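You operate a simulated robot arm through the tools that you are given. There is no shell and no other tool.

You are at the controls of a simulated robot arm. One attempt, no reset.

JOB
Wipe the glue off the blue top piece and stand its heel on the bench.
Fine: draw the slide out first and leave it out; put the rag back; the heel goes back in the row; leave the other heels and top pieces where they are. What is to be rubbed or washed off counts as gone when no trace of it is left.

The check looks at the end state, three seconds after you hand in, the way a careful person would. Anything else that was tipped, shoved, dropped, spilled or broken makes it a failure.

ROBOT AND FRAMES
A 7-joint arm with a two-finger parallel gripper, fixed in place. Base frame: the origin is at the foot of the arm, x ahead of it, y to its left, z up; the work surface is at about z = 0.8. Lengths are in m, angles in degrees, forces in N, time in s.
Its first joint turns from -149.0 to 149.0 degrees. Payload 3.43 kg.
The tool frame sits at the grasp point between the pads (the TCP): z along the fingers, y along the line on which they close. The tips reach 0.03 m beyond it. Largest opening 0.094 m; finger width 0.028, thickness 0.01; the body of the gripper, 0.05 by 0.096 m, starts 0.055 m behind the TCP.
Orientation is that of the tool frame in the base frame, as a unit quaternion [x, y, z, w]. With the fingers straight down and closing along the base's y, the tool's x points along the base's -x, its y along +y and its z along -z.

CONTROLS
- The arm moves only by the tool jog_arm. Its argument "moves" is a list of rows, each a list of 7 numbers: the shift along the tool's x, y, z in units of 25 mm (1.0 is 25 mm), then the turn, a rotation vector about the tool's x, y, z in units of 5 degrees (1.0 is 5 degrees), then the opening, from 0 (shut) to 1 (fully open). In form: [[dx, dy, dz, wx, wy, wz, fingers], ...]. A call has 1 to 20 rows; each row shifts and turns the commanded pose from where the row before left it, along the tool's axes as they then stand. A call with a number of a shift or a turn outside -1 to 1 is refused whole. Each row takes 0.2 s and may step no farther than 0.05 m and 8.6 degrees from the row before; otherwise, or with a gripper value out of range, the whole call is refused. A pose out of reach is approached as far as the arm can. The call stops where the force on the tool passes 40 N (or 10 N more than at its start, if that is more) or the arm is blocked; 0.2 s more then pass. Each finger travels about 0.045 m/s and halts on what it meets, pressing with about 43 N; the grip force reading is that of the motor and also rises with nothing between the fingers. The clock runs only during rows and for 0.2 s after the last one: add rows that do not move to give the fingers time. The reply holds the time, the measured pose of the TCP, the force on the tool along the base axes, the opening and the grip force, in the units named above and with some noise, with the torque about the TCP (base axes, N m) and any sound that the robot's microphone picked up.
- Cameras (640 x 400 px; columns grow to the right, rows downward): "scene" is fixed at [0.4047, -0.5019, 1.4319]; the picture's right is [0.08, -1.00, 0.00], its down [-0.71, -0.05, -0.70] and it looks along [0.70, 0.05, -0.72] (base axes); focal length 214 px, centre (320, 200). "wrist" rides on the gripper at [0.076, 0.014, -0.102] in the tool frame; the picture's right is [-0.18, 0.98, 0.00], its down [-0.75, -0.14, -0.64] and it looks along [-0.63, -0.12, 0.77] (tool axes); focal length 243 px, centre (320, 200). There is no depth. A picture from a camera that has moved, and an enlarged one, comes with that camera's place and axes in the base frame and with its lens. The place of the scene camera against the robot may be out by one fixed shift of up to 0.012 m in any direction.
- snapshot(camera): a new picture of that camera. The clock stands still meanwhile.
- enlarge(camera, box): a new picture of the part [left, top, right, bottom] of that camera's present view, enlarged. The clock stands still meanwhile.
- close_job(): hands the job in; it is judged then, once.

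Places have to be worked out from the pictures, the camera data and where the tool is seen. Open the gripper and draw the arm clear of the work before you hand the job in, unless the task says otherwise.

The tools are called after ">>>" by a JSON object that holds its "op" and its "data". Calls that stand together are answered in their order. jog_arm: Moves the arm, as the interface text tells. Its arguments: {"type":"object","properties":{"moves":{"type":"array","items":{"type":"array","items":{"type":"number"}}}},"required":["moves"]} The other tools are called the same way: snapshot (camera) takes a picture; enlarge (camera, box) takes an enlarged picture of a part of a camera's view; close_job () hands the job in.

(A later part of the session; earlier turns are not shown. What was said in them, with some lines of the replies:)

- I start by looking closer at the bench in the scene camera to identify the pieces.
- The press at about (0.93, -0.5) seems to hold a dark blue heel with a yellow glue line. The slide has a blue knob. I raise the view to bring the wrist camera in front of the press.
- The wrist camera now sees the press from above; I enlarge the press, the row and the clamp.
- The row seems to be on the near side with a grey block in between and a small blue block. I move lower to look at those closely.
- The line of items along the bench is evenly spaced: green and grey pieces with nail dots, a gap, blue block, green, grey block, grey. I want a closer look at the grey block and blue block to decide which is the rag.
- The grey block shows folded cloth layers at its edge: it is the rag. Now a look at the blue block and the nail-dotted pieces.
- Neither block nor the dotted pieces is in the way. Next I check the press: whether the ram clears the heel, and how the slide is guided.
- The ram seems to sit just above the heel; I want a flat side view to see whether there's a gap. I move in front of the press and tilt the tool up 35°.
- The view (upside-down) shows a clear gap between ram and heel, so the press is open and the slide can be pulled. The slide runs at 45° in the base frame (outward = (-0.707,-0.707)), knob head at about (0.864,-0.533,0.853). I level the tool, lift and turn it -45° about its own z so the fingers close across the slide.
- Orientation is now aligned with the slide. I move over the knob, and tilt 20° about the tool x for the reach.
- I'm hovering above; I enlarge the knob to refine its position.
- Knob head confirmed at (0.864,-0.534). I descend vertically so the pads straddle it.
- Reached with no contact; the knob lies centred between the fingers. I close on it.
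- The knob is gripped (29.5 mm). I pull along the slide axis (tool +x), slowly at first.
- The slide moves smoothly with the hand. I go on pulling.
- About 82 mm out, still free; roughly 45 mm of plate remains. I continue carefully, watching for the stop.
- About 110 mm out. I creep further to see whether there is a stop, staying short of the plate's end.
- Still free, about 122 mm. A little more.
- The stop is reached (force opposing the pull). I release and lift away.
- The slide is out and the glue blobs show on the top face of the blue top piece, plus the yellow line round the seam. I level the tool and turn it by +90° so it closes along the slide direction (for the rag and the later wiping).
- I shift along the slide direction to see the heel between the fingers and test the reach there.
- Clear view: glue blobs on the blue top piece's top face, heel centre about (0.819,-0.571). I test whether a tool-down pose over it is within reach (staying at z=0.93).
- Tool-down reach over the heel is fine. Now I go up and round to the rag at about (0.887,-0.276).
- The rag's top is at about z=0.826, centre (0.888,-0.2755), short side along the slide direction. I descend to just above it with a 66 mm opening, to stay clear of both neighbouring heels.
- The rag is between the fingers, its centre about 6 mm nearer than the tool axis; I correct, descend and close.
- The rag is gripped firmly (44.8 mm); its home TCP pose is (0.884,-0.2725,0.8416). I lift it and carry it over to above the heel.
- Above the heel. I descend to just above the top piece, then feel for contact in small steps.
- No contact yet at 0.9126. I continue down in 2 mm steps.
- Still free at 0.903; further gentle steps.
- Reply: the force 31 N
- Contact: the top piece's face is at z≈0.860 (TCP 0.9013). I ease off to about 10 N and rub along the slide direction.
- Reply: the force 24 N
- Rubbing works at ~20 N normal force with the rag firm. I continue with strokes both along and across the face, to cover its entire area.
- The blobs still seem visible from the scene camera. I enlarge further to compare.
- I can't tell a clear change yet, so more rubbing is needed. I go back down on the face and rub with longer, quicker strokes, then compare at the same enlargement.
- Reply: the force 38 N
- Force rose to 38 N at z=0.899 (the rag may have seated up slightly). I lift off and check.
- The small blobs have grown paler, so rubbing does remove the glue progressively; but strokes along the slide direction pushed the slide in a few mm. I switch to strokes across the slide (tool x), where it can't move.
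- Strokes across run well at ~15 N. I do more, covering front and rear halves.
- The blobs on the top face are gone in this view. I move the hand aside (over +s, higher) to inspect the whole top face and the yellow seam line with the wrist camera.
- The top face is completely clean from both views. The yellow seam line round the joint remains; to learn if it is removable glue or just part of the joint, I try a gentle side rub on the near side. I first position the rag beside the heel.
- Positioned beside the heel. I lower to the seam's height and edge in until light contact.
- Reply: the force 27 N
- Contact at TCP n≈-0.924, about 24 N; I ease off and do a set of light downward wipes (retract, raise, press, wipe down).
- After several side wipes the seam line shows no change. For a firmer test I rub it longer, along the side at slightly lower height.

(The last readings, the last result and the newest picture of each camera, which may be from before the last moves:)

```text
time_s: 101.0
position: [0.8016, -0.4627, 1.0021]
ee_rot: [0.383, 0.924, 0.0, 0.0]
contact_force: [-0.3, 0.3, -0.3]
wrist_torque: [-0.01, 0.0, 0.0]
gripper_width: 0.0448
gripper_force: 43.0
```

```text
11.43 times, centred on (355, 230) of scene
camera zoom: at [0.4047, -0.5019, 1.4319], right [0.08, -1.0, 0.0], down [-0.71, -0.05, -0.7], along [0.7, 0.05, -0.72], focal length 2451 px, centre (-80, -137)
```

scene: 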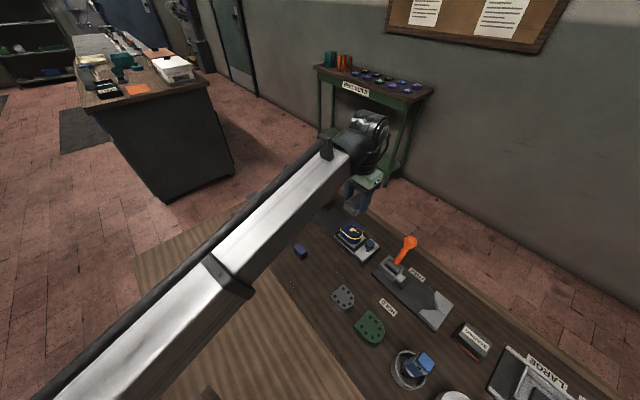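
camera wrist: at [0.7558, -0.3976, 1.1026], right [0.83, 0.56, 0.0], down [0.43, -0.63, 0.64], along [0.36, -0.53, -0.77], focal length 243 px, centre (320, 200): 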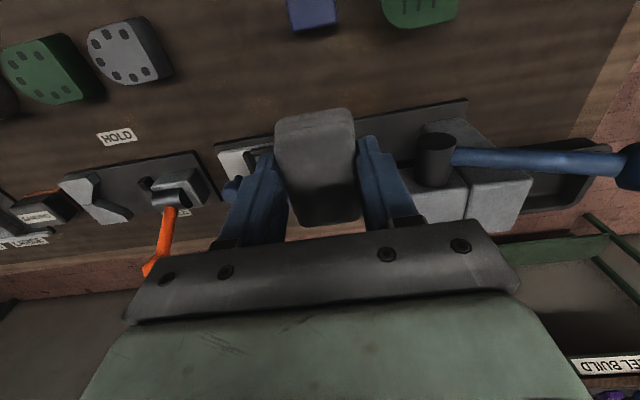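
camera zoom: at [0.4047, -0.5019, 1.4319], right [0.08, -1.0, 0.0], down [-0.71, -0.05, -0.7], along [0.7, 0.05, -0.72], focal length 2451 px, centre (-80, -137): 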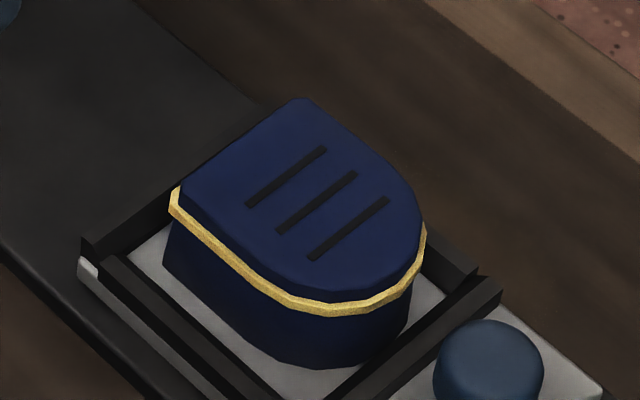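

The seam line is unchanged after long rubbing, so it's a fixed part of the joint, not wipeable glue. The top face is clean. I carry the rag back to its home.

>>> {"op": "jog_arm", "data": {"moves": [[0.7625, 0, 0, 0, 0, 0, 0], [0.7625, 0, 0, 0, 0, 0, 0], [0.7625, 0, 0, 0, 0, 0, 0], [0.7625, 0, 0, 0, 0, 0, 0], [0, 0.857, 0, 0, 0, 0, 0], [0, 0.857, 0, 0, 0, 0, 0], [0, 0.857, 0, 0, 0, 0, 0], [0, 0.857, 0, 0, 0, 0, 0], [0, 0.857, 0, 0, 0, 0, 0], [0, 0.857, 0, 0, 0, 0, 0], [0, 0.857, 0, 0, 0, 0, 0], [0, 0.857, 0, 0, 0, 0, 0], [0, 0.857, 0, 0, 0, 0, 0], [0, 0, 0, 0, 0, 0, 0]]}}

>>> {"op": "snapshot", "data": {"camera": "wrist"}}

```text
time_s: 104.0
position: [0.8843, -0.2708, 1.0009]
ee_rot: [0.383, 0.924, 0.0, 0.0]
contact_force: [0.0, 0.3, -0.2]
wrist_torque: [-0.01, 0.0, -0.02]
gripper_width: 0.0446
gripper_force: 43.3
```

```text
taken
camera wrist: at [0.8388, -0.2068, 1.1016], right [0.83, 0.56, 0.0], down [0.43, -0.63, 0.64], along [0.36, -0.53, -0.77], focal length 243 px, centre (320, 200)
```

wrist: 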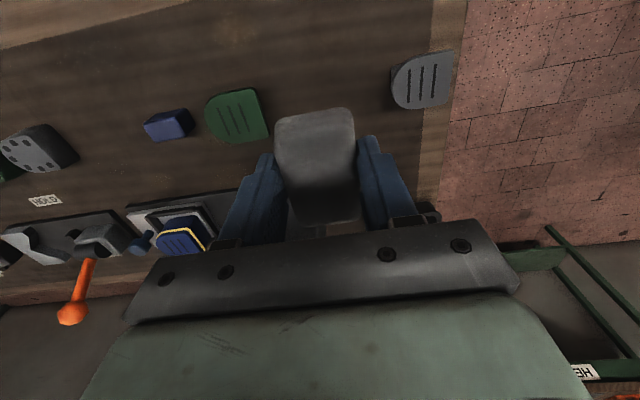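

Over the rag's home. I lower it.

>>> {"op": "jog_arm", "data": {"moves": [[-0.03, -0.06, 0.9, 0, 0, 0, 0], [0, 0, 0.9, 0, 0, 0, 0], [0, 0, 0.9, 0, 0, 0, 0], [0, 0, 0.9, 0, 0, 0, 0], [0, 0, 0.9, 0, 0, 0, 0], [0, 0, 0.8, 0, 0, 0, 0], [0, 0, 0.5, 0, 0, 0, 0], [0, 0, 0.25, 0, 0, 0, 0]]}}

>>> {"op": "jog_arm", "data": {"moves": [[0, 0, 0.1, 0, 0, 0, 0], [0, 0, 0.05, 0, 0, 0, 0]]}}

```text
time_s: 105.8
position: [0.8821, -0.2738, 0.8509]
ee_rot: [0.382, 0.924, -0.001, 0.001]
contact_force: [-0.7, -0.1, -0.3]
wrist_torque: [-0.02, 0.0, 0.0]
gripper_width: 0.0447
gripper_force: 42.6
```

```text
time_s: 106.4
position: [0.8834, -0.2734, 0.8457]
ee_rot: [0.383, 0.924, 0.0, 0.0]
contact_force: [-0.3, -0.6, 0.4]
wrist_torque: [0.0, 0.01, 0.03]
gripper_width: 0.0445
gripper_force: 42.7
```

>>> {"op": "jog_arm", "data": {"moves": [[0, 0, 0.06, 0, 0, 0, 0], [0, 0, 0.06, 0, 0, 0, 0], [0, 0, 0, 0, 0, 0, 0]]}}

>>> {"op": "jog_arm", "data": {"moves": [[0, 0, 0.05, 0, 0, 0, 0], [0, 0, 0.03, 0, 0, 0, 0]]}}

```text
time_s: 107.2
position: [0.8823, -0.2746, 0.8442]
ee_rot: [0.383, 0.924, 0.0, 0.0]
contact_force: [-0.1, -0.1, -0.8]
wrist_torque: [0.0, -0.03, 0.02]
gripper_width: 0.0448
gripper_force: 43.1
```

```text
time_s: 107.8
position: [0.8834, -0.2727, 0.8417]
ee_rot: [0.383, 0.924, 0.001, 0.0]
contact_force: [0.5, -0.3, 0.4]
wrist_torque: [0.02, 0.04, 0.02]
gripper_width: 0.0447
gripper_force: 42.9
```

No contact yet at 0.8417; a little further.

>>> {"op": "jog_arm", "data": {"moves": [[0, 0, 0.05, 0, 0, 0, 0], [0, 0, 0.03, 0, 0, 0, 0]]}}

>>> {"op": "jog_arm", "data": {"moves": [[0, 0, 0.03, 0, 0, 0, 0], [0, 0, 0, 0, 0, 0, 0]]}}

```text
time_s: 108.4
position: [0.8829, -0.2737, 0.8398]
ee_rot: [0.383, 0.924, 0.0, 0.0]
contact_force: [-1.2, 0.1, -0.1]
wrist_torque: [0.03, 0.07, -0.03]
gripper_width: 0.0446
gripper_force: 42.9
```

```text
time_s: 109.0
position: [0.8818, -0.2726, 0.839]
ee_rot: [0.383, 0.924, 0.001, 0.0]
contact_force: [2.6, 0.7, 5.8]
wrist_torque: [0.17, 0.04, -0.02]
gripper_width: 0.0446
gripper_force: 43.1
```

The rag touches the bench (5.8 N). I release to 66 mm opening and lift straight up.

>>> {"op": "jog_arm", "data": {"moves": [[0, 0, 0, 0, 0, 0, 0.6], [0, 0, 0, 0, 0, 0, 0.7], [0, 0, 0, 0, 0, 0, 0.7], [0, 0, -0.3, 0, 0, 0, 0.7], [0, 0, -0.8, 0, 0, 0, 0.7], [0, 0, -0.9, 0, 0, 0, 0.7], [0, 0, -0.9, 0, 0, 0, 0.7], [0, 0, -0.9, 0, 0, 0, 0.7], [0, 0, -0.9, 0, 0, 0, 0.7], [0, 0, -0.9, 0, 0, 0, 0.7], [0, 0, -0.8, 0, 0, 0, 0.7]]}}

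>>> {"op": "snapshot", "data": {"camera": "wrist"}}

>>> {"op": "enlarge", "data": {"camera": "scene", "box": [235, 180, 315, 250]}}

```text
time_s: 111.4
position: [0.8822, -0.2743, 0.9993]
ee_rot: [0.383, 0.924, 0.0, -0.001]
contact_force: [0.0, -0.1, -0.3]
wrist_torque: [-0.01, 0.01, -0.01]
gripper_width: 0.0656
gripper_force: 0.1
```

```text
taken
camera wrist: at [0.8383, -0.2099, 1.0998], right [0.83, 0.56, 0.0], down [0.43, -0.63, 0.64], along [0.36, -0.53, -0.77], focal length 243 px, centre (320, 200)
```

wrist: 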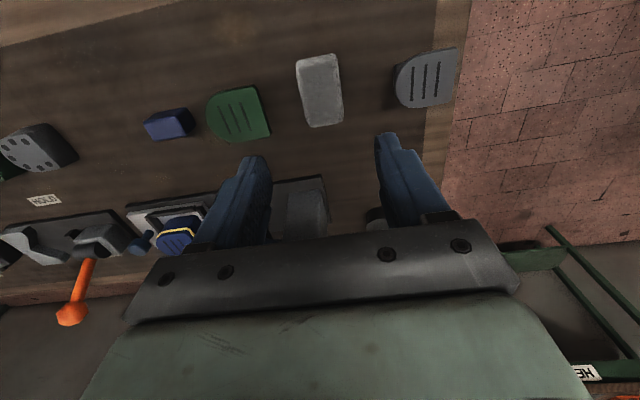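

```text
5.71 times, centred on (275, 215) of scene
camera zoom: at [0.4047, -0.5019, 1.4319], right [0.08, -1.0, 0.0], down [-0.71, -0.05, -0.7], along [0.7, 0.05, -0.72], focal length 1226 px, centre (577, 114)
```

zoom: 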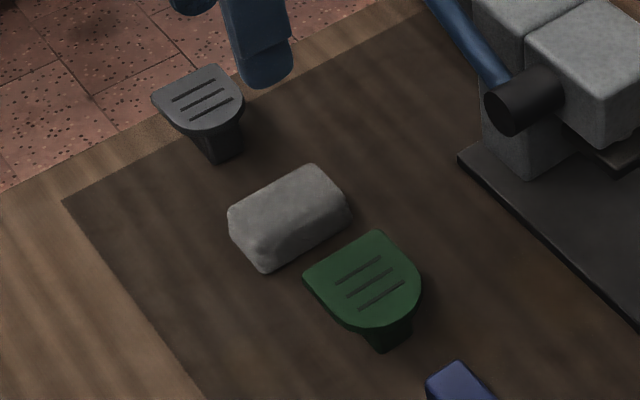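

The rag is back in place between the same neighbours. I now move over the gap in the row to measure it, keeping the orientation.

>>> {"op": "jog_arm", "data": {"moves": [[0.092, -0.946, 0, 0, 0, 0, 0.9], [0.092, -0.946, 0, 0, 0, 0, 0.9], [0.092, -0.946, 0, 0, 0, 0, 0.9], [0.092, -0.946, 0, 0, 0, 0, 0.9], [0.092, -0.946, 0, 0, 0, 0, 0.9], [0.092, -0.946, 0, 0, 0, 0, 0.9], [0.092, -0.946, 0, 0, 0, 0, 0.9], [0.092, -0.946, 0, 0, 0, 0, 0.9], [0.092, -0.946, 0, 0, 0, 0, 0.9], [0.092, -0.946, 0, 0, 0, 0, 0.9], [0.092, -0.946, 0, 0, 0, 0, 0.9], [0.092, -0.946, 0, 0, 0, 0, 0.9]]}}

>>> {"op": "snapshot", "data": {"camera": "wrist"}}

>>> {"op": "snapshot", "data": {"camera": "scene"}}

```text
time_s: 114.0
position: [0.6619, -0.4506, 0.9991]
ee_rot: [0.382, 0.924, 0.0, 0.0]
contact_force: [-0.5, -0.4, 0.8]
wrist_torque: [0.02, -0.01, 0.02]
gripper_width: 0.0846
gripper_force: 0.1
```

```text
taken
camera wrist: at [0.6177, -0.3874, 1.1], right [0.82, 0.57, 0.0], down [0.43, -0.63, 0.64], along [0.36, -0.53, -0.77], focal length 243 px, centre (320, 200)
```

wrist: 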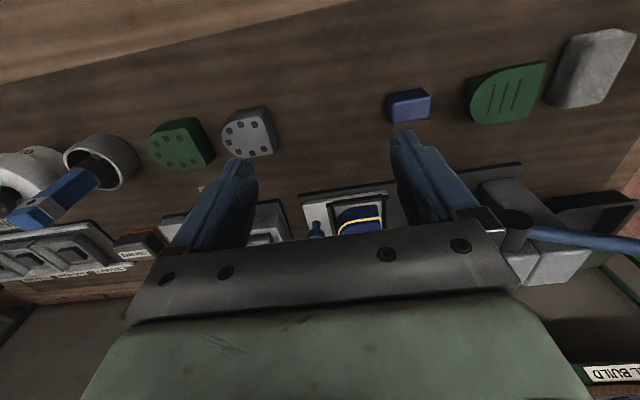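

```text
taken
```

scene: 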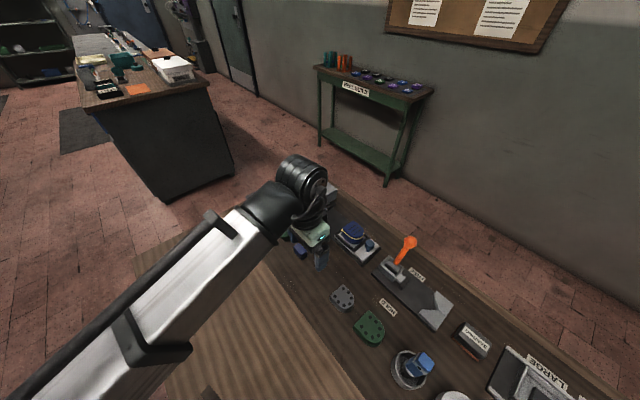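

The row: green, grey, gap (centre ≈ s 0.152, i.e. (0.687,-0.472)), blue block, green, rag, grey. I turn the tool back by -90° so it closes across the heel's width.

>>> {"op": "jog_arm", "data": {"moves": [[0, 0, 0, 0, 0, -1, 0.9], [0, 0, 0, 0, 0, -1, 0.9], [0, 0, 0, 0, 0, -1, 0.9], [0, 0, 0, 0, 0, -1, 0.9], [0, 0, 0, 0, 0, -1, 0.9], [0, 0, 0, 0, 0, -1, 0.9], [0, 0, 0, 0, 0, -1, 0.9], [0, 0, 0, 0, 0, -1, 0.9], [0, 0, 0, 0, 0, -1, 0.9], [0, 0, 0, 0, 0, -1, 0.9], [0, 0, 0, 0, 0, -1, 0.9], [0, 0, 0, 0, 0, -1, 0.9], [0, 0, 0, 0, 0, -1, 0.9], [0, 0, 0, 0, 0, -1, 0.9], [0, 0, 0, 0, 0, -1, 0.9], [0, 0, 0, 0, 0, -1, 0.9], [0, 0, 0, 0, 0, -1, 0.9], [0, 0, 0, 0, 0, -1, 0.9]]}}

>>> {"op": "jog_arm", "data": {"moves": [[-0.2, -0.9, 0, 0, 0, 0, 0.9], [-0.2, -0.9, 0, 0, 0, 0, 0.9], [-0.2, -0.9, 0, 0, 0, 0, 0.9], [-0.2, -0.9, 0, 0, 0, 0, 0.9], [-0.1, -0.9, 0, 0, 0, 0, 0.9], [-0.1, -0.9, 0, 0, 0, 0, 0.9], [0, -0.9, 0, 0, 0, 0, 0.9], [0, -0.9, 0, 0, 0, 0, 0.9]]}}

>>> {"op": "snapshot", "data": {"camera": "wrist"}}

>>> {"op": "enlarge", "data": {"camera": "wrist", "box": [240, 40, 400, 180]}}

```text
time_s: 117.8
position: [0.6623, -0.4548, 0.9981]
ee_rot: [-0.383, 0.924, 0.001, 0.0]
contact_force: [0.2, 0.3, -0.5]
wrist_torque: [0.0, -0.02, 0.0]
gripper_width: 0.0846
gripper_force: 0.1
```

```text
time_s: 119.6
position: [0.8073, -0.5647, 1.0009]
ee_rot: [-0.383, 0.924, 0.0, 0.0]
contact_force: [0.0, -0.1, 0.5]
wrist_torque: [-0.02, -0.02, 0.0]
gripper_width: 0.0846
gripper_force: 0.1
```

```text
taken
camera wrist: at [0.7426, -0.6078, 1.1015], right [-0.57, 0.82, 0.0], down [0.63, 0.43, 0.64], along [0.53, 0.36, -0.77], focal length 243 px, centre (320, 200)
```

wrist: 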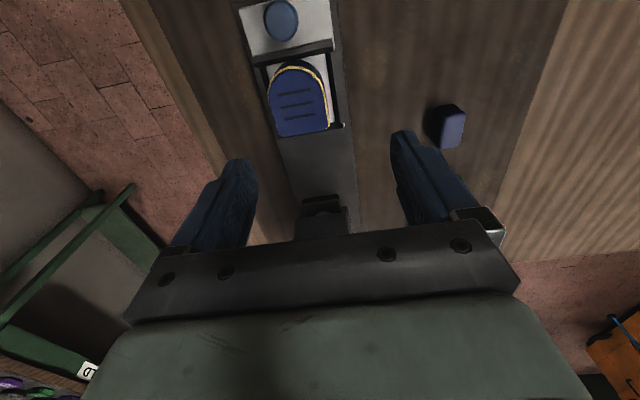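

```text
2.86 times, centred on (320, 110) of wrist
camera zoom: at [0.7426, -0.6078, 1.1015], right [-0.57, 0.82, 0.0], down [0.63, 0.43, 0.64], along [0.53, 0.36, -0.77], focal length 693 px, centre (320, 457)
```

zoom: 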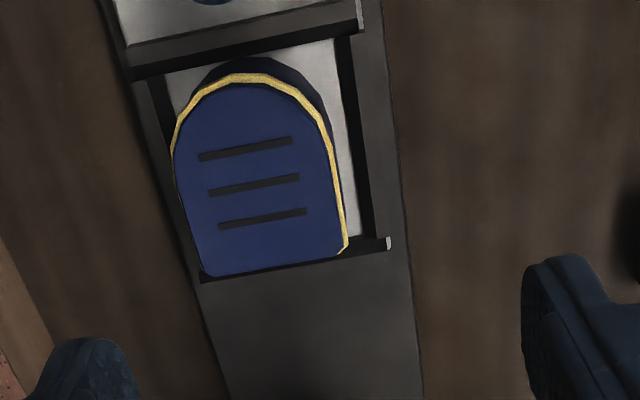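

The top face is spotless. The heel sits at s≈0.140–0.199, n≈-0.991. I go down around its straight sides to z=0.90 first.

>>> {"op": "jog_arm", "data": {"moves": [[-0.13, -0.42, 0.3, 0, 0, 0, 0.9], [-0.13, -0.42, 0.6, 0, 0, 0, 0.9], [0, 0, 0.8, 0, 0, 0, 0.9], [0, 0, 0.8, 0, 0, 0, 0.9], [0, 0, 0.8, 0, 0, 0, 0.9], [0, 0, 0.7, 0, 0, 0, 0.9], [0, 0, 0, 0, 0, 0, 0.9]]}}

>>> {"op": "snapshot", "data": {"camera": "wrist"}}

>>> {"op": "enlarge", "data": {"camera": "scene", "box": [310, 190, 400, 260]}}

```text
time_s: 121.2
position: [0.8283, -0.5736, 0.8998]
ee_rot: [-0.382, 0.924, 0.001, 0.0]
contact_force: [0.3, 0.3, 0.1]
wrist_torque: [0.0, 0.02, -0.01]
gripper_width: 0.0844
gripper_force: 0.0
```

```text
taken
camera wrist: at [0.7636, -0.618, 1.0], right [-0.56, 0.83, 0.0], down [0.63, 0.43, 0.64], along [0.53, 0.36, -0.77], focal length 243 px, centre (320, 200)
```

wrist: 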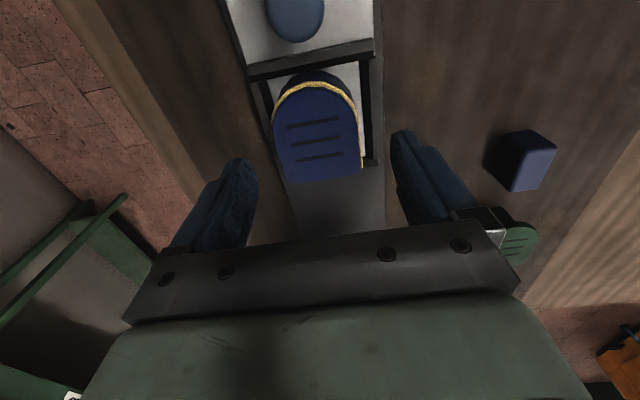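

```text
5.71 times, centred on (355, 225) of scene
camera zoom: at [0.4047, -0.5019, 1.4319], right [0.08, -1.0, 0.0], down [-0.71, -0.05, -0.7], along [0.7, 0.05, -0.72], focal length 1226 px, centre (120, 57)
```

zoom: 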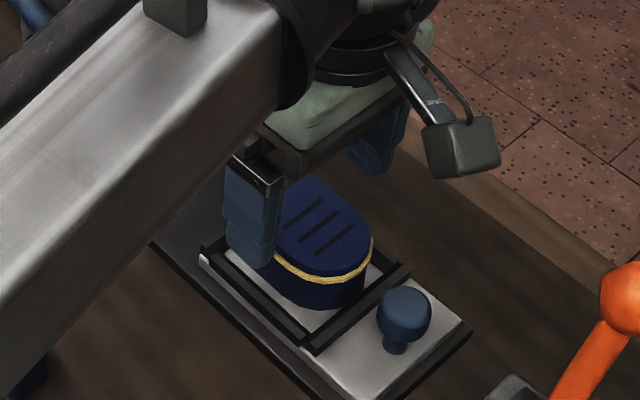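

Well centred. I descend to z=0.870 and close gently on the heel's sides.

>>> {"op": "jog_arm", "data": {"moves": [[0, 0, 0.4, 0, 0, 0, 0.9], [0, 0, 0.4, 0, 0, 0, 0.9], [0, 0, 0.4, 0, 0, 0, 0.9], [0, 0, 0, 0, 0, 0, 0.9]]}}

>>> {"op": "enlarge", "data": {"camera": "scene", "box": [310, 190, 400, 260]}}

>>> {"op": "snapshot", "data": {"camera": "wrist"}}

```text
time_s: 122.2
position: [0.8286, -0.5748, 0.8698]
ee_rot: [-0.383, 0.924, 0.0, 0.0]
contact_force: [-0.2, -0.2, 0.1]
wrist_torque: [-0.01, 0.01, 0.03]
gripper_width: 0.0847
gripper_force: 0.1
```

```text
5.71 times, centred on (355, 225) of scene
camera zoom: at [0.4047, -0.5019, 1.4319], right [0.08, -1.0, 0.0], down [-0.71, -0.05, -0.7], along [0.7, 0.05, -0.72], focal length 1226 px, centre (120, 57)
```

zoom: 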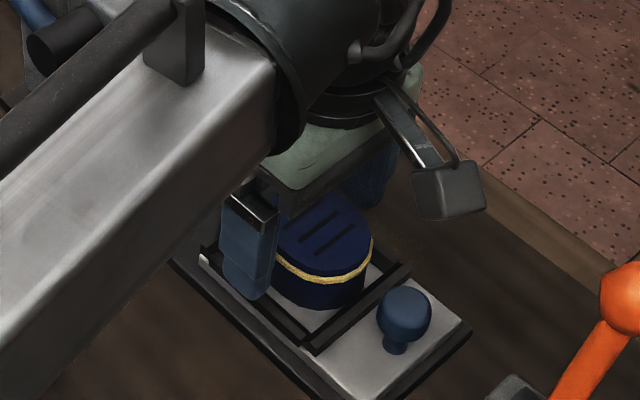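

```text
taken
camera wrist: at [0.763, -0.6179, 0.9704], right [-0.56, 0.83, 0.0], down [0.63, 0.43, 0.64], along [0.53, 0.36, -0.77], focal length 243 px, centre (320, 200)
```

wrist: 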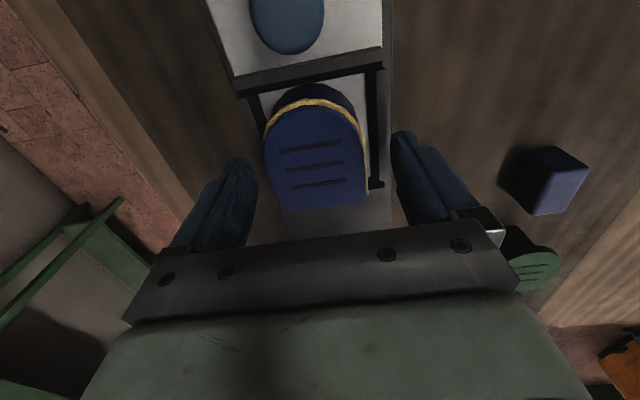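

>>> {"op": "jog_arm", "data": {"moves": [[0, 0, 0, 0, 0, 0, 0.65], [0, 0, 0, 0, 0, 0, 0.5], [0, 0, 0, 0, 0, 0, 0.3], [0, 0, 0, 0, 0, 0, 0], [0, 0, 0, 0, 0, 0, 0], [0, 0, 0, 0, 0, 0, 0]]}}

>>> {"op": "snapshot", "data": {"camera": "wrist"}}

>>> {"op": "enlarge", "data": {"camera": "scene", "box": [310, 190, 400, 260]}}

```text
time_s: 123.6
position: [0.8274, -0.574, 0.8706]
ee_rot: [-0.383, 0.924, -0.001, 0.0]
contact_force: [0.2, 0.0, -0.3]
wrist_torque: [-0.02, 0.01, -0.02]
gripper_width: 0.0537
gripper_force: 43.1
```

```text
taken
camera wrist: at [0.763, -0.6179, 0.9705], right [-0.56, 0.83, 0.0], down [0.63, 0.43, 0.64], along [0.53, 0.36, -0.77], focal length 243 px, centre (320, 200)
```

wrist: 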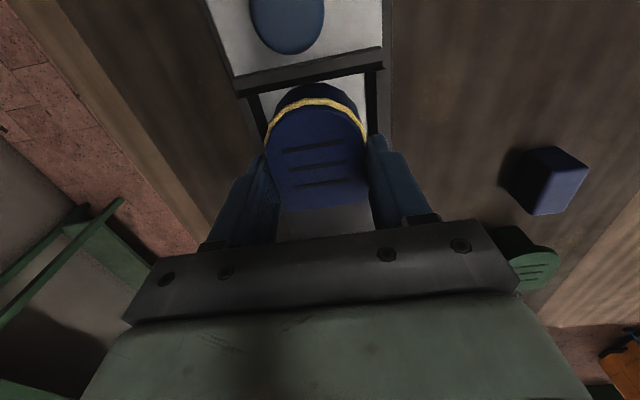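

```text
5.71 times, centred on (355, 225) of scene
camera zoom: at [0.4047, -0.5019, 1.4319], right [0.08, -1.0, 0.0], down [-0.71, -0.05, -0.7], along [0.7, 0.05, -0.72], focal length 1226 px, centre (120, 57)
```

zoom: 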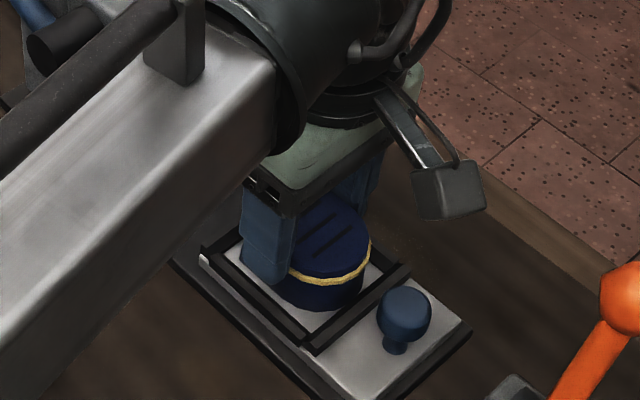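

Held at 53.7 mm. I lift straight up slowly.

>>> {"op": "jog_arm", "data": {"moves": [[0, 0, -0.2, 0, 0, 0, 0], [0, 0, -0.4, 0, 0, 0, 0], [0, 0, -0.6, 0, 0, 0, 0], [0, 0, -0.8, 0, 0, 0, 0], [0, 0, -0.8, 0, 0, 0, 0], [0, 0, -0.8, 0, 0, 0, 0]]}}

>>> {"op": "snapshot", "data": {"camera": "wrist"}}

>>> {"op": "enlarge", "data": {"camera": "scene", "box": [310, 180, 400, 250]}}

```text
time_s: 125.0
position: [0.8277, -0.5739, 0.9591]
ee_rot: [-0.382, 0.924, 0.0, 0.0]
contact_force: [0.0, -1.0, -2.0]
wrist_torque: [0.0, -0.01, 0.02]
gripper_width: 0.0536
gripper_force: 43.2
```

```text
taken
camera wrist: at [0.7631, -0.6178, 1.0588], right [-0.56, 0.83, 0.0], down [0.63, 0.43, 0.64], along [0.53, 0.36, -0.77], focal length 243 px, centre (320, 200)
```

wrist: 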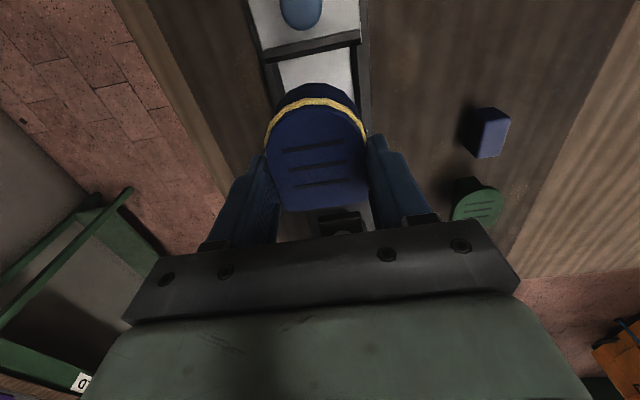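

```text
5.71 times, centred on (355, 215) of scene
camera zoom: at [0.4047, -0.5019, 1.4319], right [0.08, -1.0, 0.0], down [-0.71, -0.05, -0.7], along [0.7, 0.05, -0.72], focal length 1226 px, centre (120, 114)
```

zoom: 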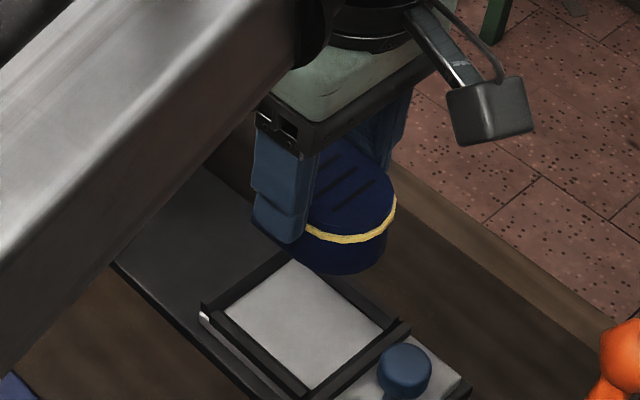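

Lifted level. I carry it across to above the gap in the row.

>>> {"op": "jog_arm", "data": {"moves": [[0.09, 0.855, 0, 0, 0, 0, 0], [0.09, 0.855, 0, 0, 0, 0, 0], [0.09, 0.855, 0, 0, 0, 0, 0], [0.09, 0.855, 0, 0, 0, 0, 0], [0.09, 0.855, 0, 0, 0, 0, 0], [0.09, 0.855, 0, 0, 0, 0, 0], [0.09, 0.855, 0, 0, 0, 0, 0], [0.09, 0.855, 0, 0, 0, 0, 0], [0, 0, 0, 0, 0, 0, 0]]}}

>>> {"op": "snapshot", "data": {"camera": "wrist"}}

>>> {"op": "enlarge", "data": {"camera": "scene", "box": [270, 220, 430, 350]}}

```text
time_s: 127.0
position: [0.6943, -0.4641, 0.9583]
ee_rot: [-0.382, 0.924, 0.0, 0.0]
contact_force: [0.1, 0.8, -1.8]
wrist_torque: [-0.01, 0.0, 0.03]
gripper_width: 0.0538
gripper_force: 43.6
```

```text
taken
camera wrist: at [0.6279, -0.5086, 1.0588], right [-0.56, 0.83, 0.0], down [0.63, 0.43, 0.64], along [0.53, 0.36, -0.77], focal length 243 px, centre (320, 200)
```

wrist: 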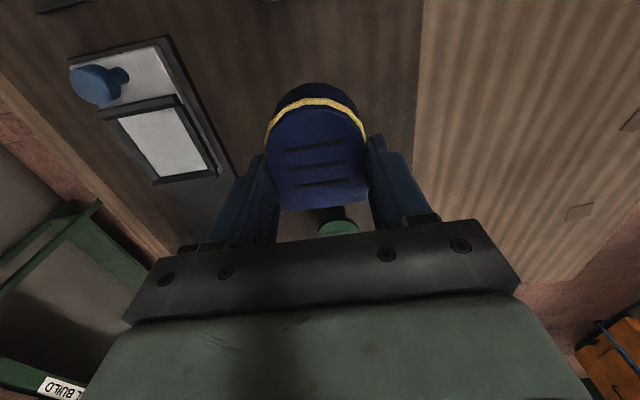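

```text
3.08 times, centred on (350, 285) of scene
camera zoom: at [0.4047, -0.5019, 1.4319], right [0.08, -1.0, 0.0], down [-0.71, -0.05, -0.7], along [0.7, 0.05, -0.72], focal length 660 px, centre (228, -62)
```

zoom: 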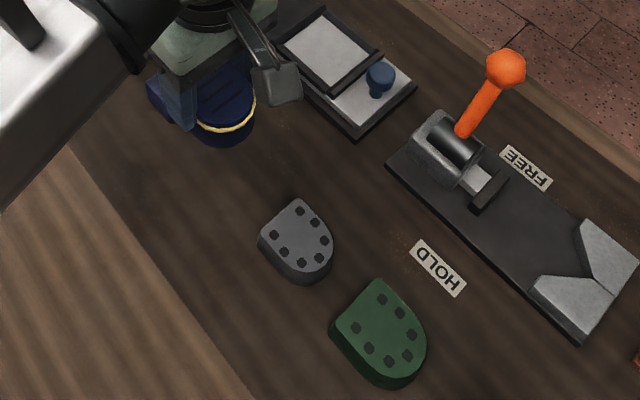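

The gap below is free. I lower, then feel for the bench.

>>> {"op": "jog_arm", "data": {"moves": [[0, 0, 0.8, 0, 0, 0, 0], [0, 0, 0.8, 0, 0, 0, 0], [0, 0, 0.8, 0, 0, 0, 0], [0, 0, 0.8, 0, 0, 0, 0], [0, 0, 0.6, 0, 0, 0, 0], [0, 0, 0.2, 0, 0, 0, 0], [0, 0, 0, 0, 0, 0, 0]]}}

>>> {"op": "enlarge", "data": {"camera": "scene", "box": [270, 220, 390, 320]}}

```text
time_s: 128.6
position: [0.6938, -0.4652, 0.8594]
ee_rot: [-0.383, 0.924, 0.0, 0.0]
contact_force: [-0.6, 0.1, -0.9]
wrist_torque: [-0.01, 0.03, -0.04]
gripper_width: 0.0537
gripper_force: 43.1
```

```text
4.00 times, centred on (330, 270) of scene
camera zoom: at [0.4047, -0.5019, 1.4319], right [0.08, -1.0, 0.0], down [-0.71, -0.05, -0.7], along [0.7, 0.05, -0.72], focal length 858 px, centre (280, -80)
```

zoom: 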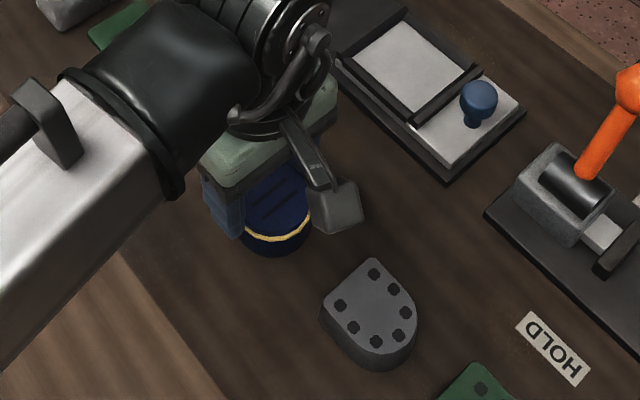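

>>> {"op": "jog_arm", "data": {"moves": [[0, 0, 0.1, 0, 0, 0, 0], [0, 0, 0.1, 0, 0, 0, 0], [0, 0, 0, 0, 0, 0, 0]]}}

>>> {"op": "jog_arm", "data": {"moves": [[0, 0, 0.06, 0, 0, 0, 0], [0, 0, 0.04, 0, 0, 0, 0], [0, 0, 0, 0, 0, 0, 0]]}}

```text
time_s: 129.4
position: [0.6928, -0.4656, 0.8551]
ee_rot: [-0.383, 0.924, 0.0, 0.0]
contact_force: [-0.5, 0.1, -0.9]
wrist_torque: [-0.01, 0.0, 0.01]
gripper_width: 0.0539
gripper_force: 42.9
```

```text
time_s: 130.2
position: [0.6939, -0.4644, 0.8512]
ee_rot: [-0.382, 0.924, 0.0, -0.001]
contact_force: [0.4, -0.3, -1.2]
wrist_torque: [0.02, 0.01, 0.0]
gripper_width: 0.0538
gripper_force: 42.7
```

Not touching yet (0.851); I keep lowering in ~1 mm steps.

>>> {"op": "jog_arm", "data": {"moves": [[0, 0, 0.05, 0, 0, 0, 0], [0, 0, 0.03, 0, 0, 0, 0]]}}

>>> {"op": "jog_arm", "data": {"moves": [[0, 0, 0.04, 0, 0, 0, 0], [0, 0, 0.03, 0, 0, 0, 0]]}}

>>> {"op": "jog_arm", "data": {"moves": [[0, 0, 0.03, 0, 0, 0, 0], [0, 0, 0.02, 0, 0, 0, 0]]}}

```text
time_s: 130.8
position: [0.6928, -0.466, 0.85]
ee_rot: [-0.382, 0.924, 0.001, 0.0]
contact_force: [-0.9, -0.1, -1.5]
wrist_torque: [0.01, 0.0, -0.04]
gripper_width: 0.0537
gripper_force: 42.9
```

```text
time_s: 131.4
position: [0.694, -0.4664, 0.8479]
ee_rot: [-0.383, 0.924, -0.001, 0.0]
contact_force: [-1.1, -0.5, 6.7]
wrist_torque: [0.06, 0.09, 0.02]
gripper_width: 0.0538
gripper_force: 42.9
```

```text
time_s: 132.0
position: [0.6936, -0.4652, 0.8473]
ee_rot: [-0.382, 0.924, 0.0, 0.0]
contact_force: [-1.1, -2.4, 27.5]
wrist_torque: [-0.08, 0.06, -0.01]
gripper_width: 0.0537
gripper_force: 42.4
```

The heel stands on the bench. I ease the force off, open gently and lift away straight up.

>>> {"op": "jog_arm", "data": {"moves": [[0, 0, -0.06, 0, 0, 0, 0], [0, 0, 0, 0, 0, 0, 0.5], [0, 0, 0, 0, 0, 0, 0.7], [0, 0, 0, 0, 0, 0, 0.85], [0, 0, 0, 0, 0, 0, 0.85], [0, 0, 0, 0, 0, 0, 0.85], [0, 0, -0.3, 0, 0, 0, 0.85], [0, 0, -0.8, 0, 0, 0, 0.85], [0, 0, -0.9, 0, 0, 0, 0.85], [0, 0, -0.9, 0, 0, 0, 0.85], [0, 0, -0.9, 0, 0, 0, 0.85], [0, 0, -0.9, 0, 0, 0, 0.85], [0, 0, -0.9, 0, 0, 0, 0.85]]}}

>>> {"op": "snapshot", "data": {"camera": "wrist"}}

>>> {"op": "enlarge", "data": {"camera": "scene", "box": [270, 190, 430, 320]}}

```text
time_s: 134.8
position: [0.693, -0.4657, 0.9886]
ee_rot: [-0.383, 0.924, 0.0, 0.0]
contact_force: [0.0, 0.1, 0.1]
wrist_torque: [0.0, -0.01, 0.06]
gripper_width: 0.08
gripper_force: 0.1
```

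```text
taken
camera wrist: at [0.6285, -0.5087, 1.089], right [-0.56, 0.83, 0.0], down [0.63, 0.43, 0.64], along [0.53, 0.36, -0.77], focal length 243 px, centre (320, 200)
```

wrist: 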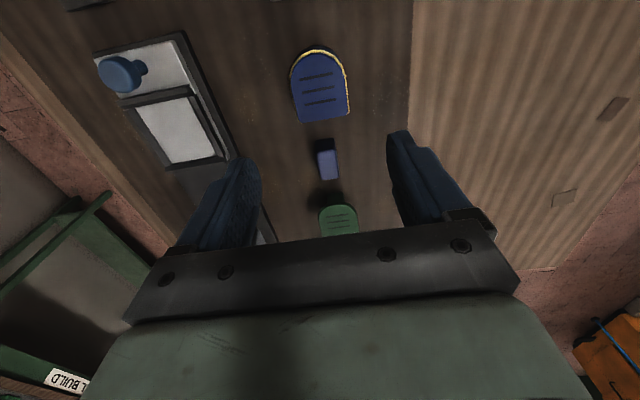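

```text
3.08 times, centred on (350, 255) of scene
camera zoom: at [0.4047, -0.5019, 1.4319], right [0.08, -1.0, 0.0], down [-0.71, -0.05, -0.7], along [0.7, 0.05, -0.72], focal length 660 px, centre (228, 31)
```

zoom: 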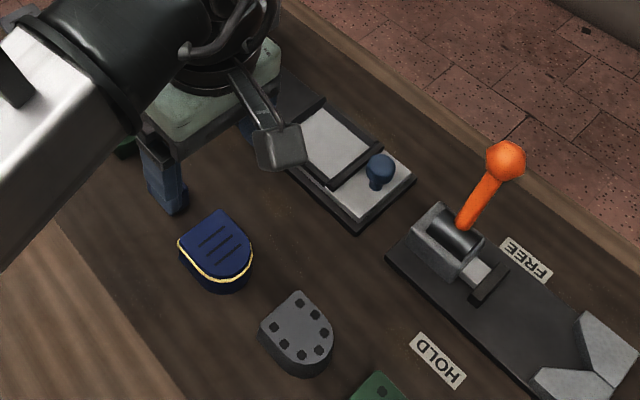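

The heel stands in the gap in line with the others. I raise the arm and draw it clear, then inspect everything.

>>> {"op": "jog_arm", "data": {"moves": [[0, 0, -0.9, 0, 0, 0, 0.85], [0, 0, -0.9, 0, 0, 0, 0.85], [0, 0, -0.9, 0, 0, 0, 0.85], [-0.64, 0.9, -0.2, 0, 0, 0, 0.95], [-0.64, 0.9, -0.2, 0, 0, 0, 0.95], [-0.64, 0.9, -0.2, 0, 0, 0, 0.95], [-0.64, 0.9, -0.2, 0, 0, 0, 0.95], [-0.64, 0.9, -0.2, 0, 0, 0, 0.95], [-0.64, 0.9, -0.2, 0, 0, 0, 0.95], [-0.64, 0.9, 0, 0, 0, 0, 0.95], [-0.64, 0.9, 0, 0, 0, 0, 0.95], [-0.64, 0.9, 0, 0, 0, 0, 0.95], [-0.64, 0.9, 0, 0, 0, 0, 0.95], [-0.64, 0.9, 0, 0, 0, 0, 0.95]]}}

>>> {"op": "snapshot", "data": {"camera": "scene"}}

>>> {"op": "enlarge", "data": {"camera": "scene", "box": [310, 250, 350, 285]}}

>>> {"op": "enlarge", "data": {"camera": "scene", "box": [310, 190, 400, 265]}}

>>> {"op": "enlarge", "data": {"camera": "scene", "box": [230, 170, 400, 320]}}

```text
time_s: 137.8
position: [0.6418, -0.1659, 1.0874]
ee_rot: [-0.383, 0.924, 0.0, 0.0]
contact_force: [0.4, 0.3, -0.4]
wrist_torque: [0.03, 0.0, 0.0]
gripper_width: 0.0893
gripper_force: 0.1
```

```text
taken
```

scene: 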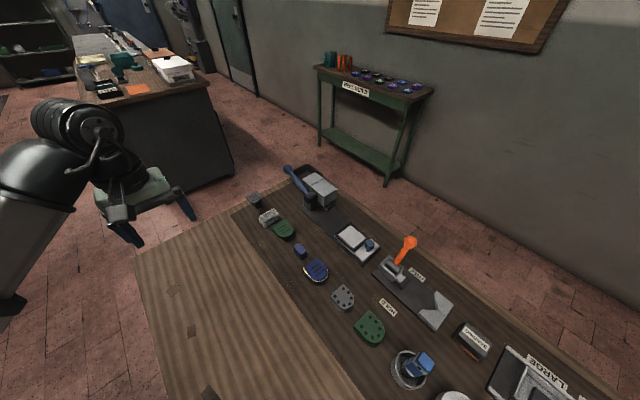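

```text
11.43 times, centred on (330, 268) of scene
camera zoom: at [0.4047, -0.5019, 1.4319], right [0.08, -1.0, 0.0], down [-0.71, -0.05, -0.7], along [0.7, 0.05, -0.72], focal length 2451 px, centre (206, -571)
```

zoom: 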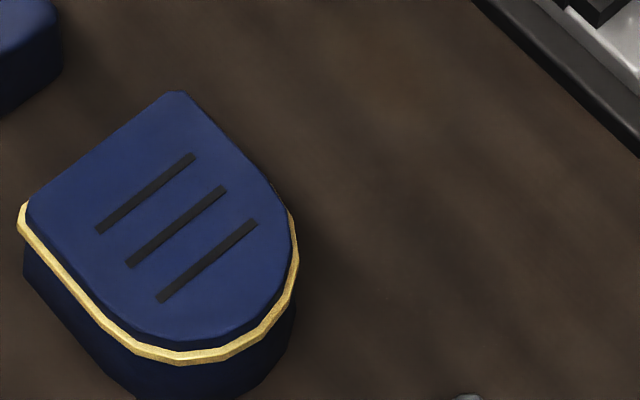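

```text
5.33 times, centred on (355, 228) of scene
camera zoom: at [0.4047, -0.5019, 1.4319], right [0.08, -1.0, 0.0], down [-0.71, -0.05, -0.7], along [0.7, 0.05, -0.72], focal length 1144 px, centre (133, 53)
```

zoom: 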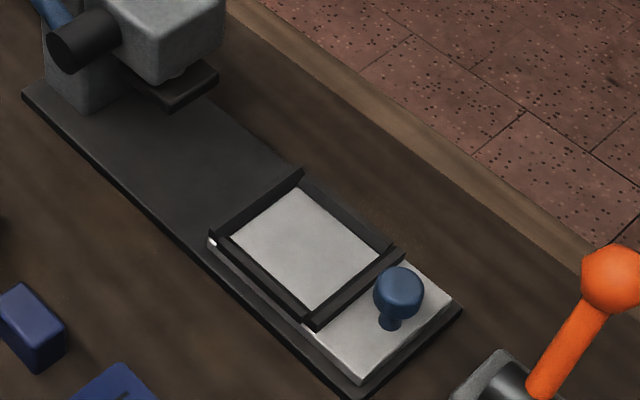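

```text
2.67 times, centred on (315, 245) of scene
camera zoom: at [0.4047, -0.5019, 1.4319], right [0.08, -1.0, 0.0], down [-0.71, -0.05, -0.7], along [0.7, 0.05, -0.72], focal length 572 px, centre (333, 80)
```

zoom: 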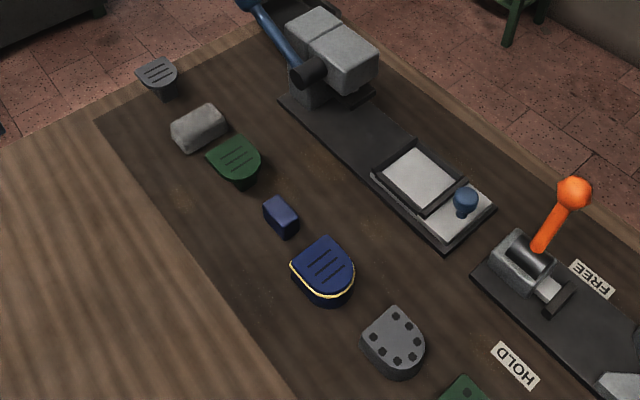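

The final view shows the slide fully drawn out, the top piece clean and the blue heel standing in the row. The rag is back and everything else is in its place. The arm is clear with the gripper open, so I hand the job in.

>>> {"op": "close_job", "data": {}}

```text
The job is handed in.
```

I wiped the glue blobs off the blue top piece and stood its heel on the bench. I've handed the job in, but I don't have the result of the check.

- **Slide:** I pulled it out to its stop before wiping, about 13 cm, and left it out.
- **Top piece:** No glue shows on its top face in the final close-up.
- **Yellow line at the joint:** There is still a thin yellow line between the top piece and the heel. I rubbed the near side of it for a while and it did not change, so I took it to be a fixed part of the joint and left it. If it counts as glue, the job is not fully clean.
- **Heel:** It stands upright in the one gap in the row, between the grey piece with nail holes and the small blue block.
- **Rag:** It is back in its original spot.
- **Everything else:** The last pictures show nothing else tipped or moved. The arm is drawn clear with the gripper open.
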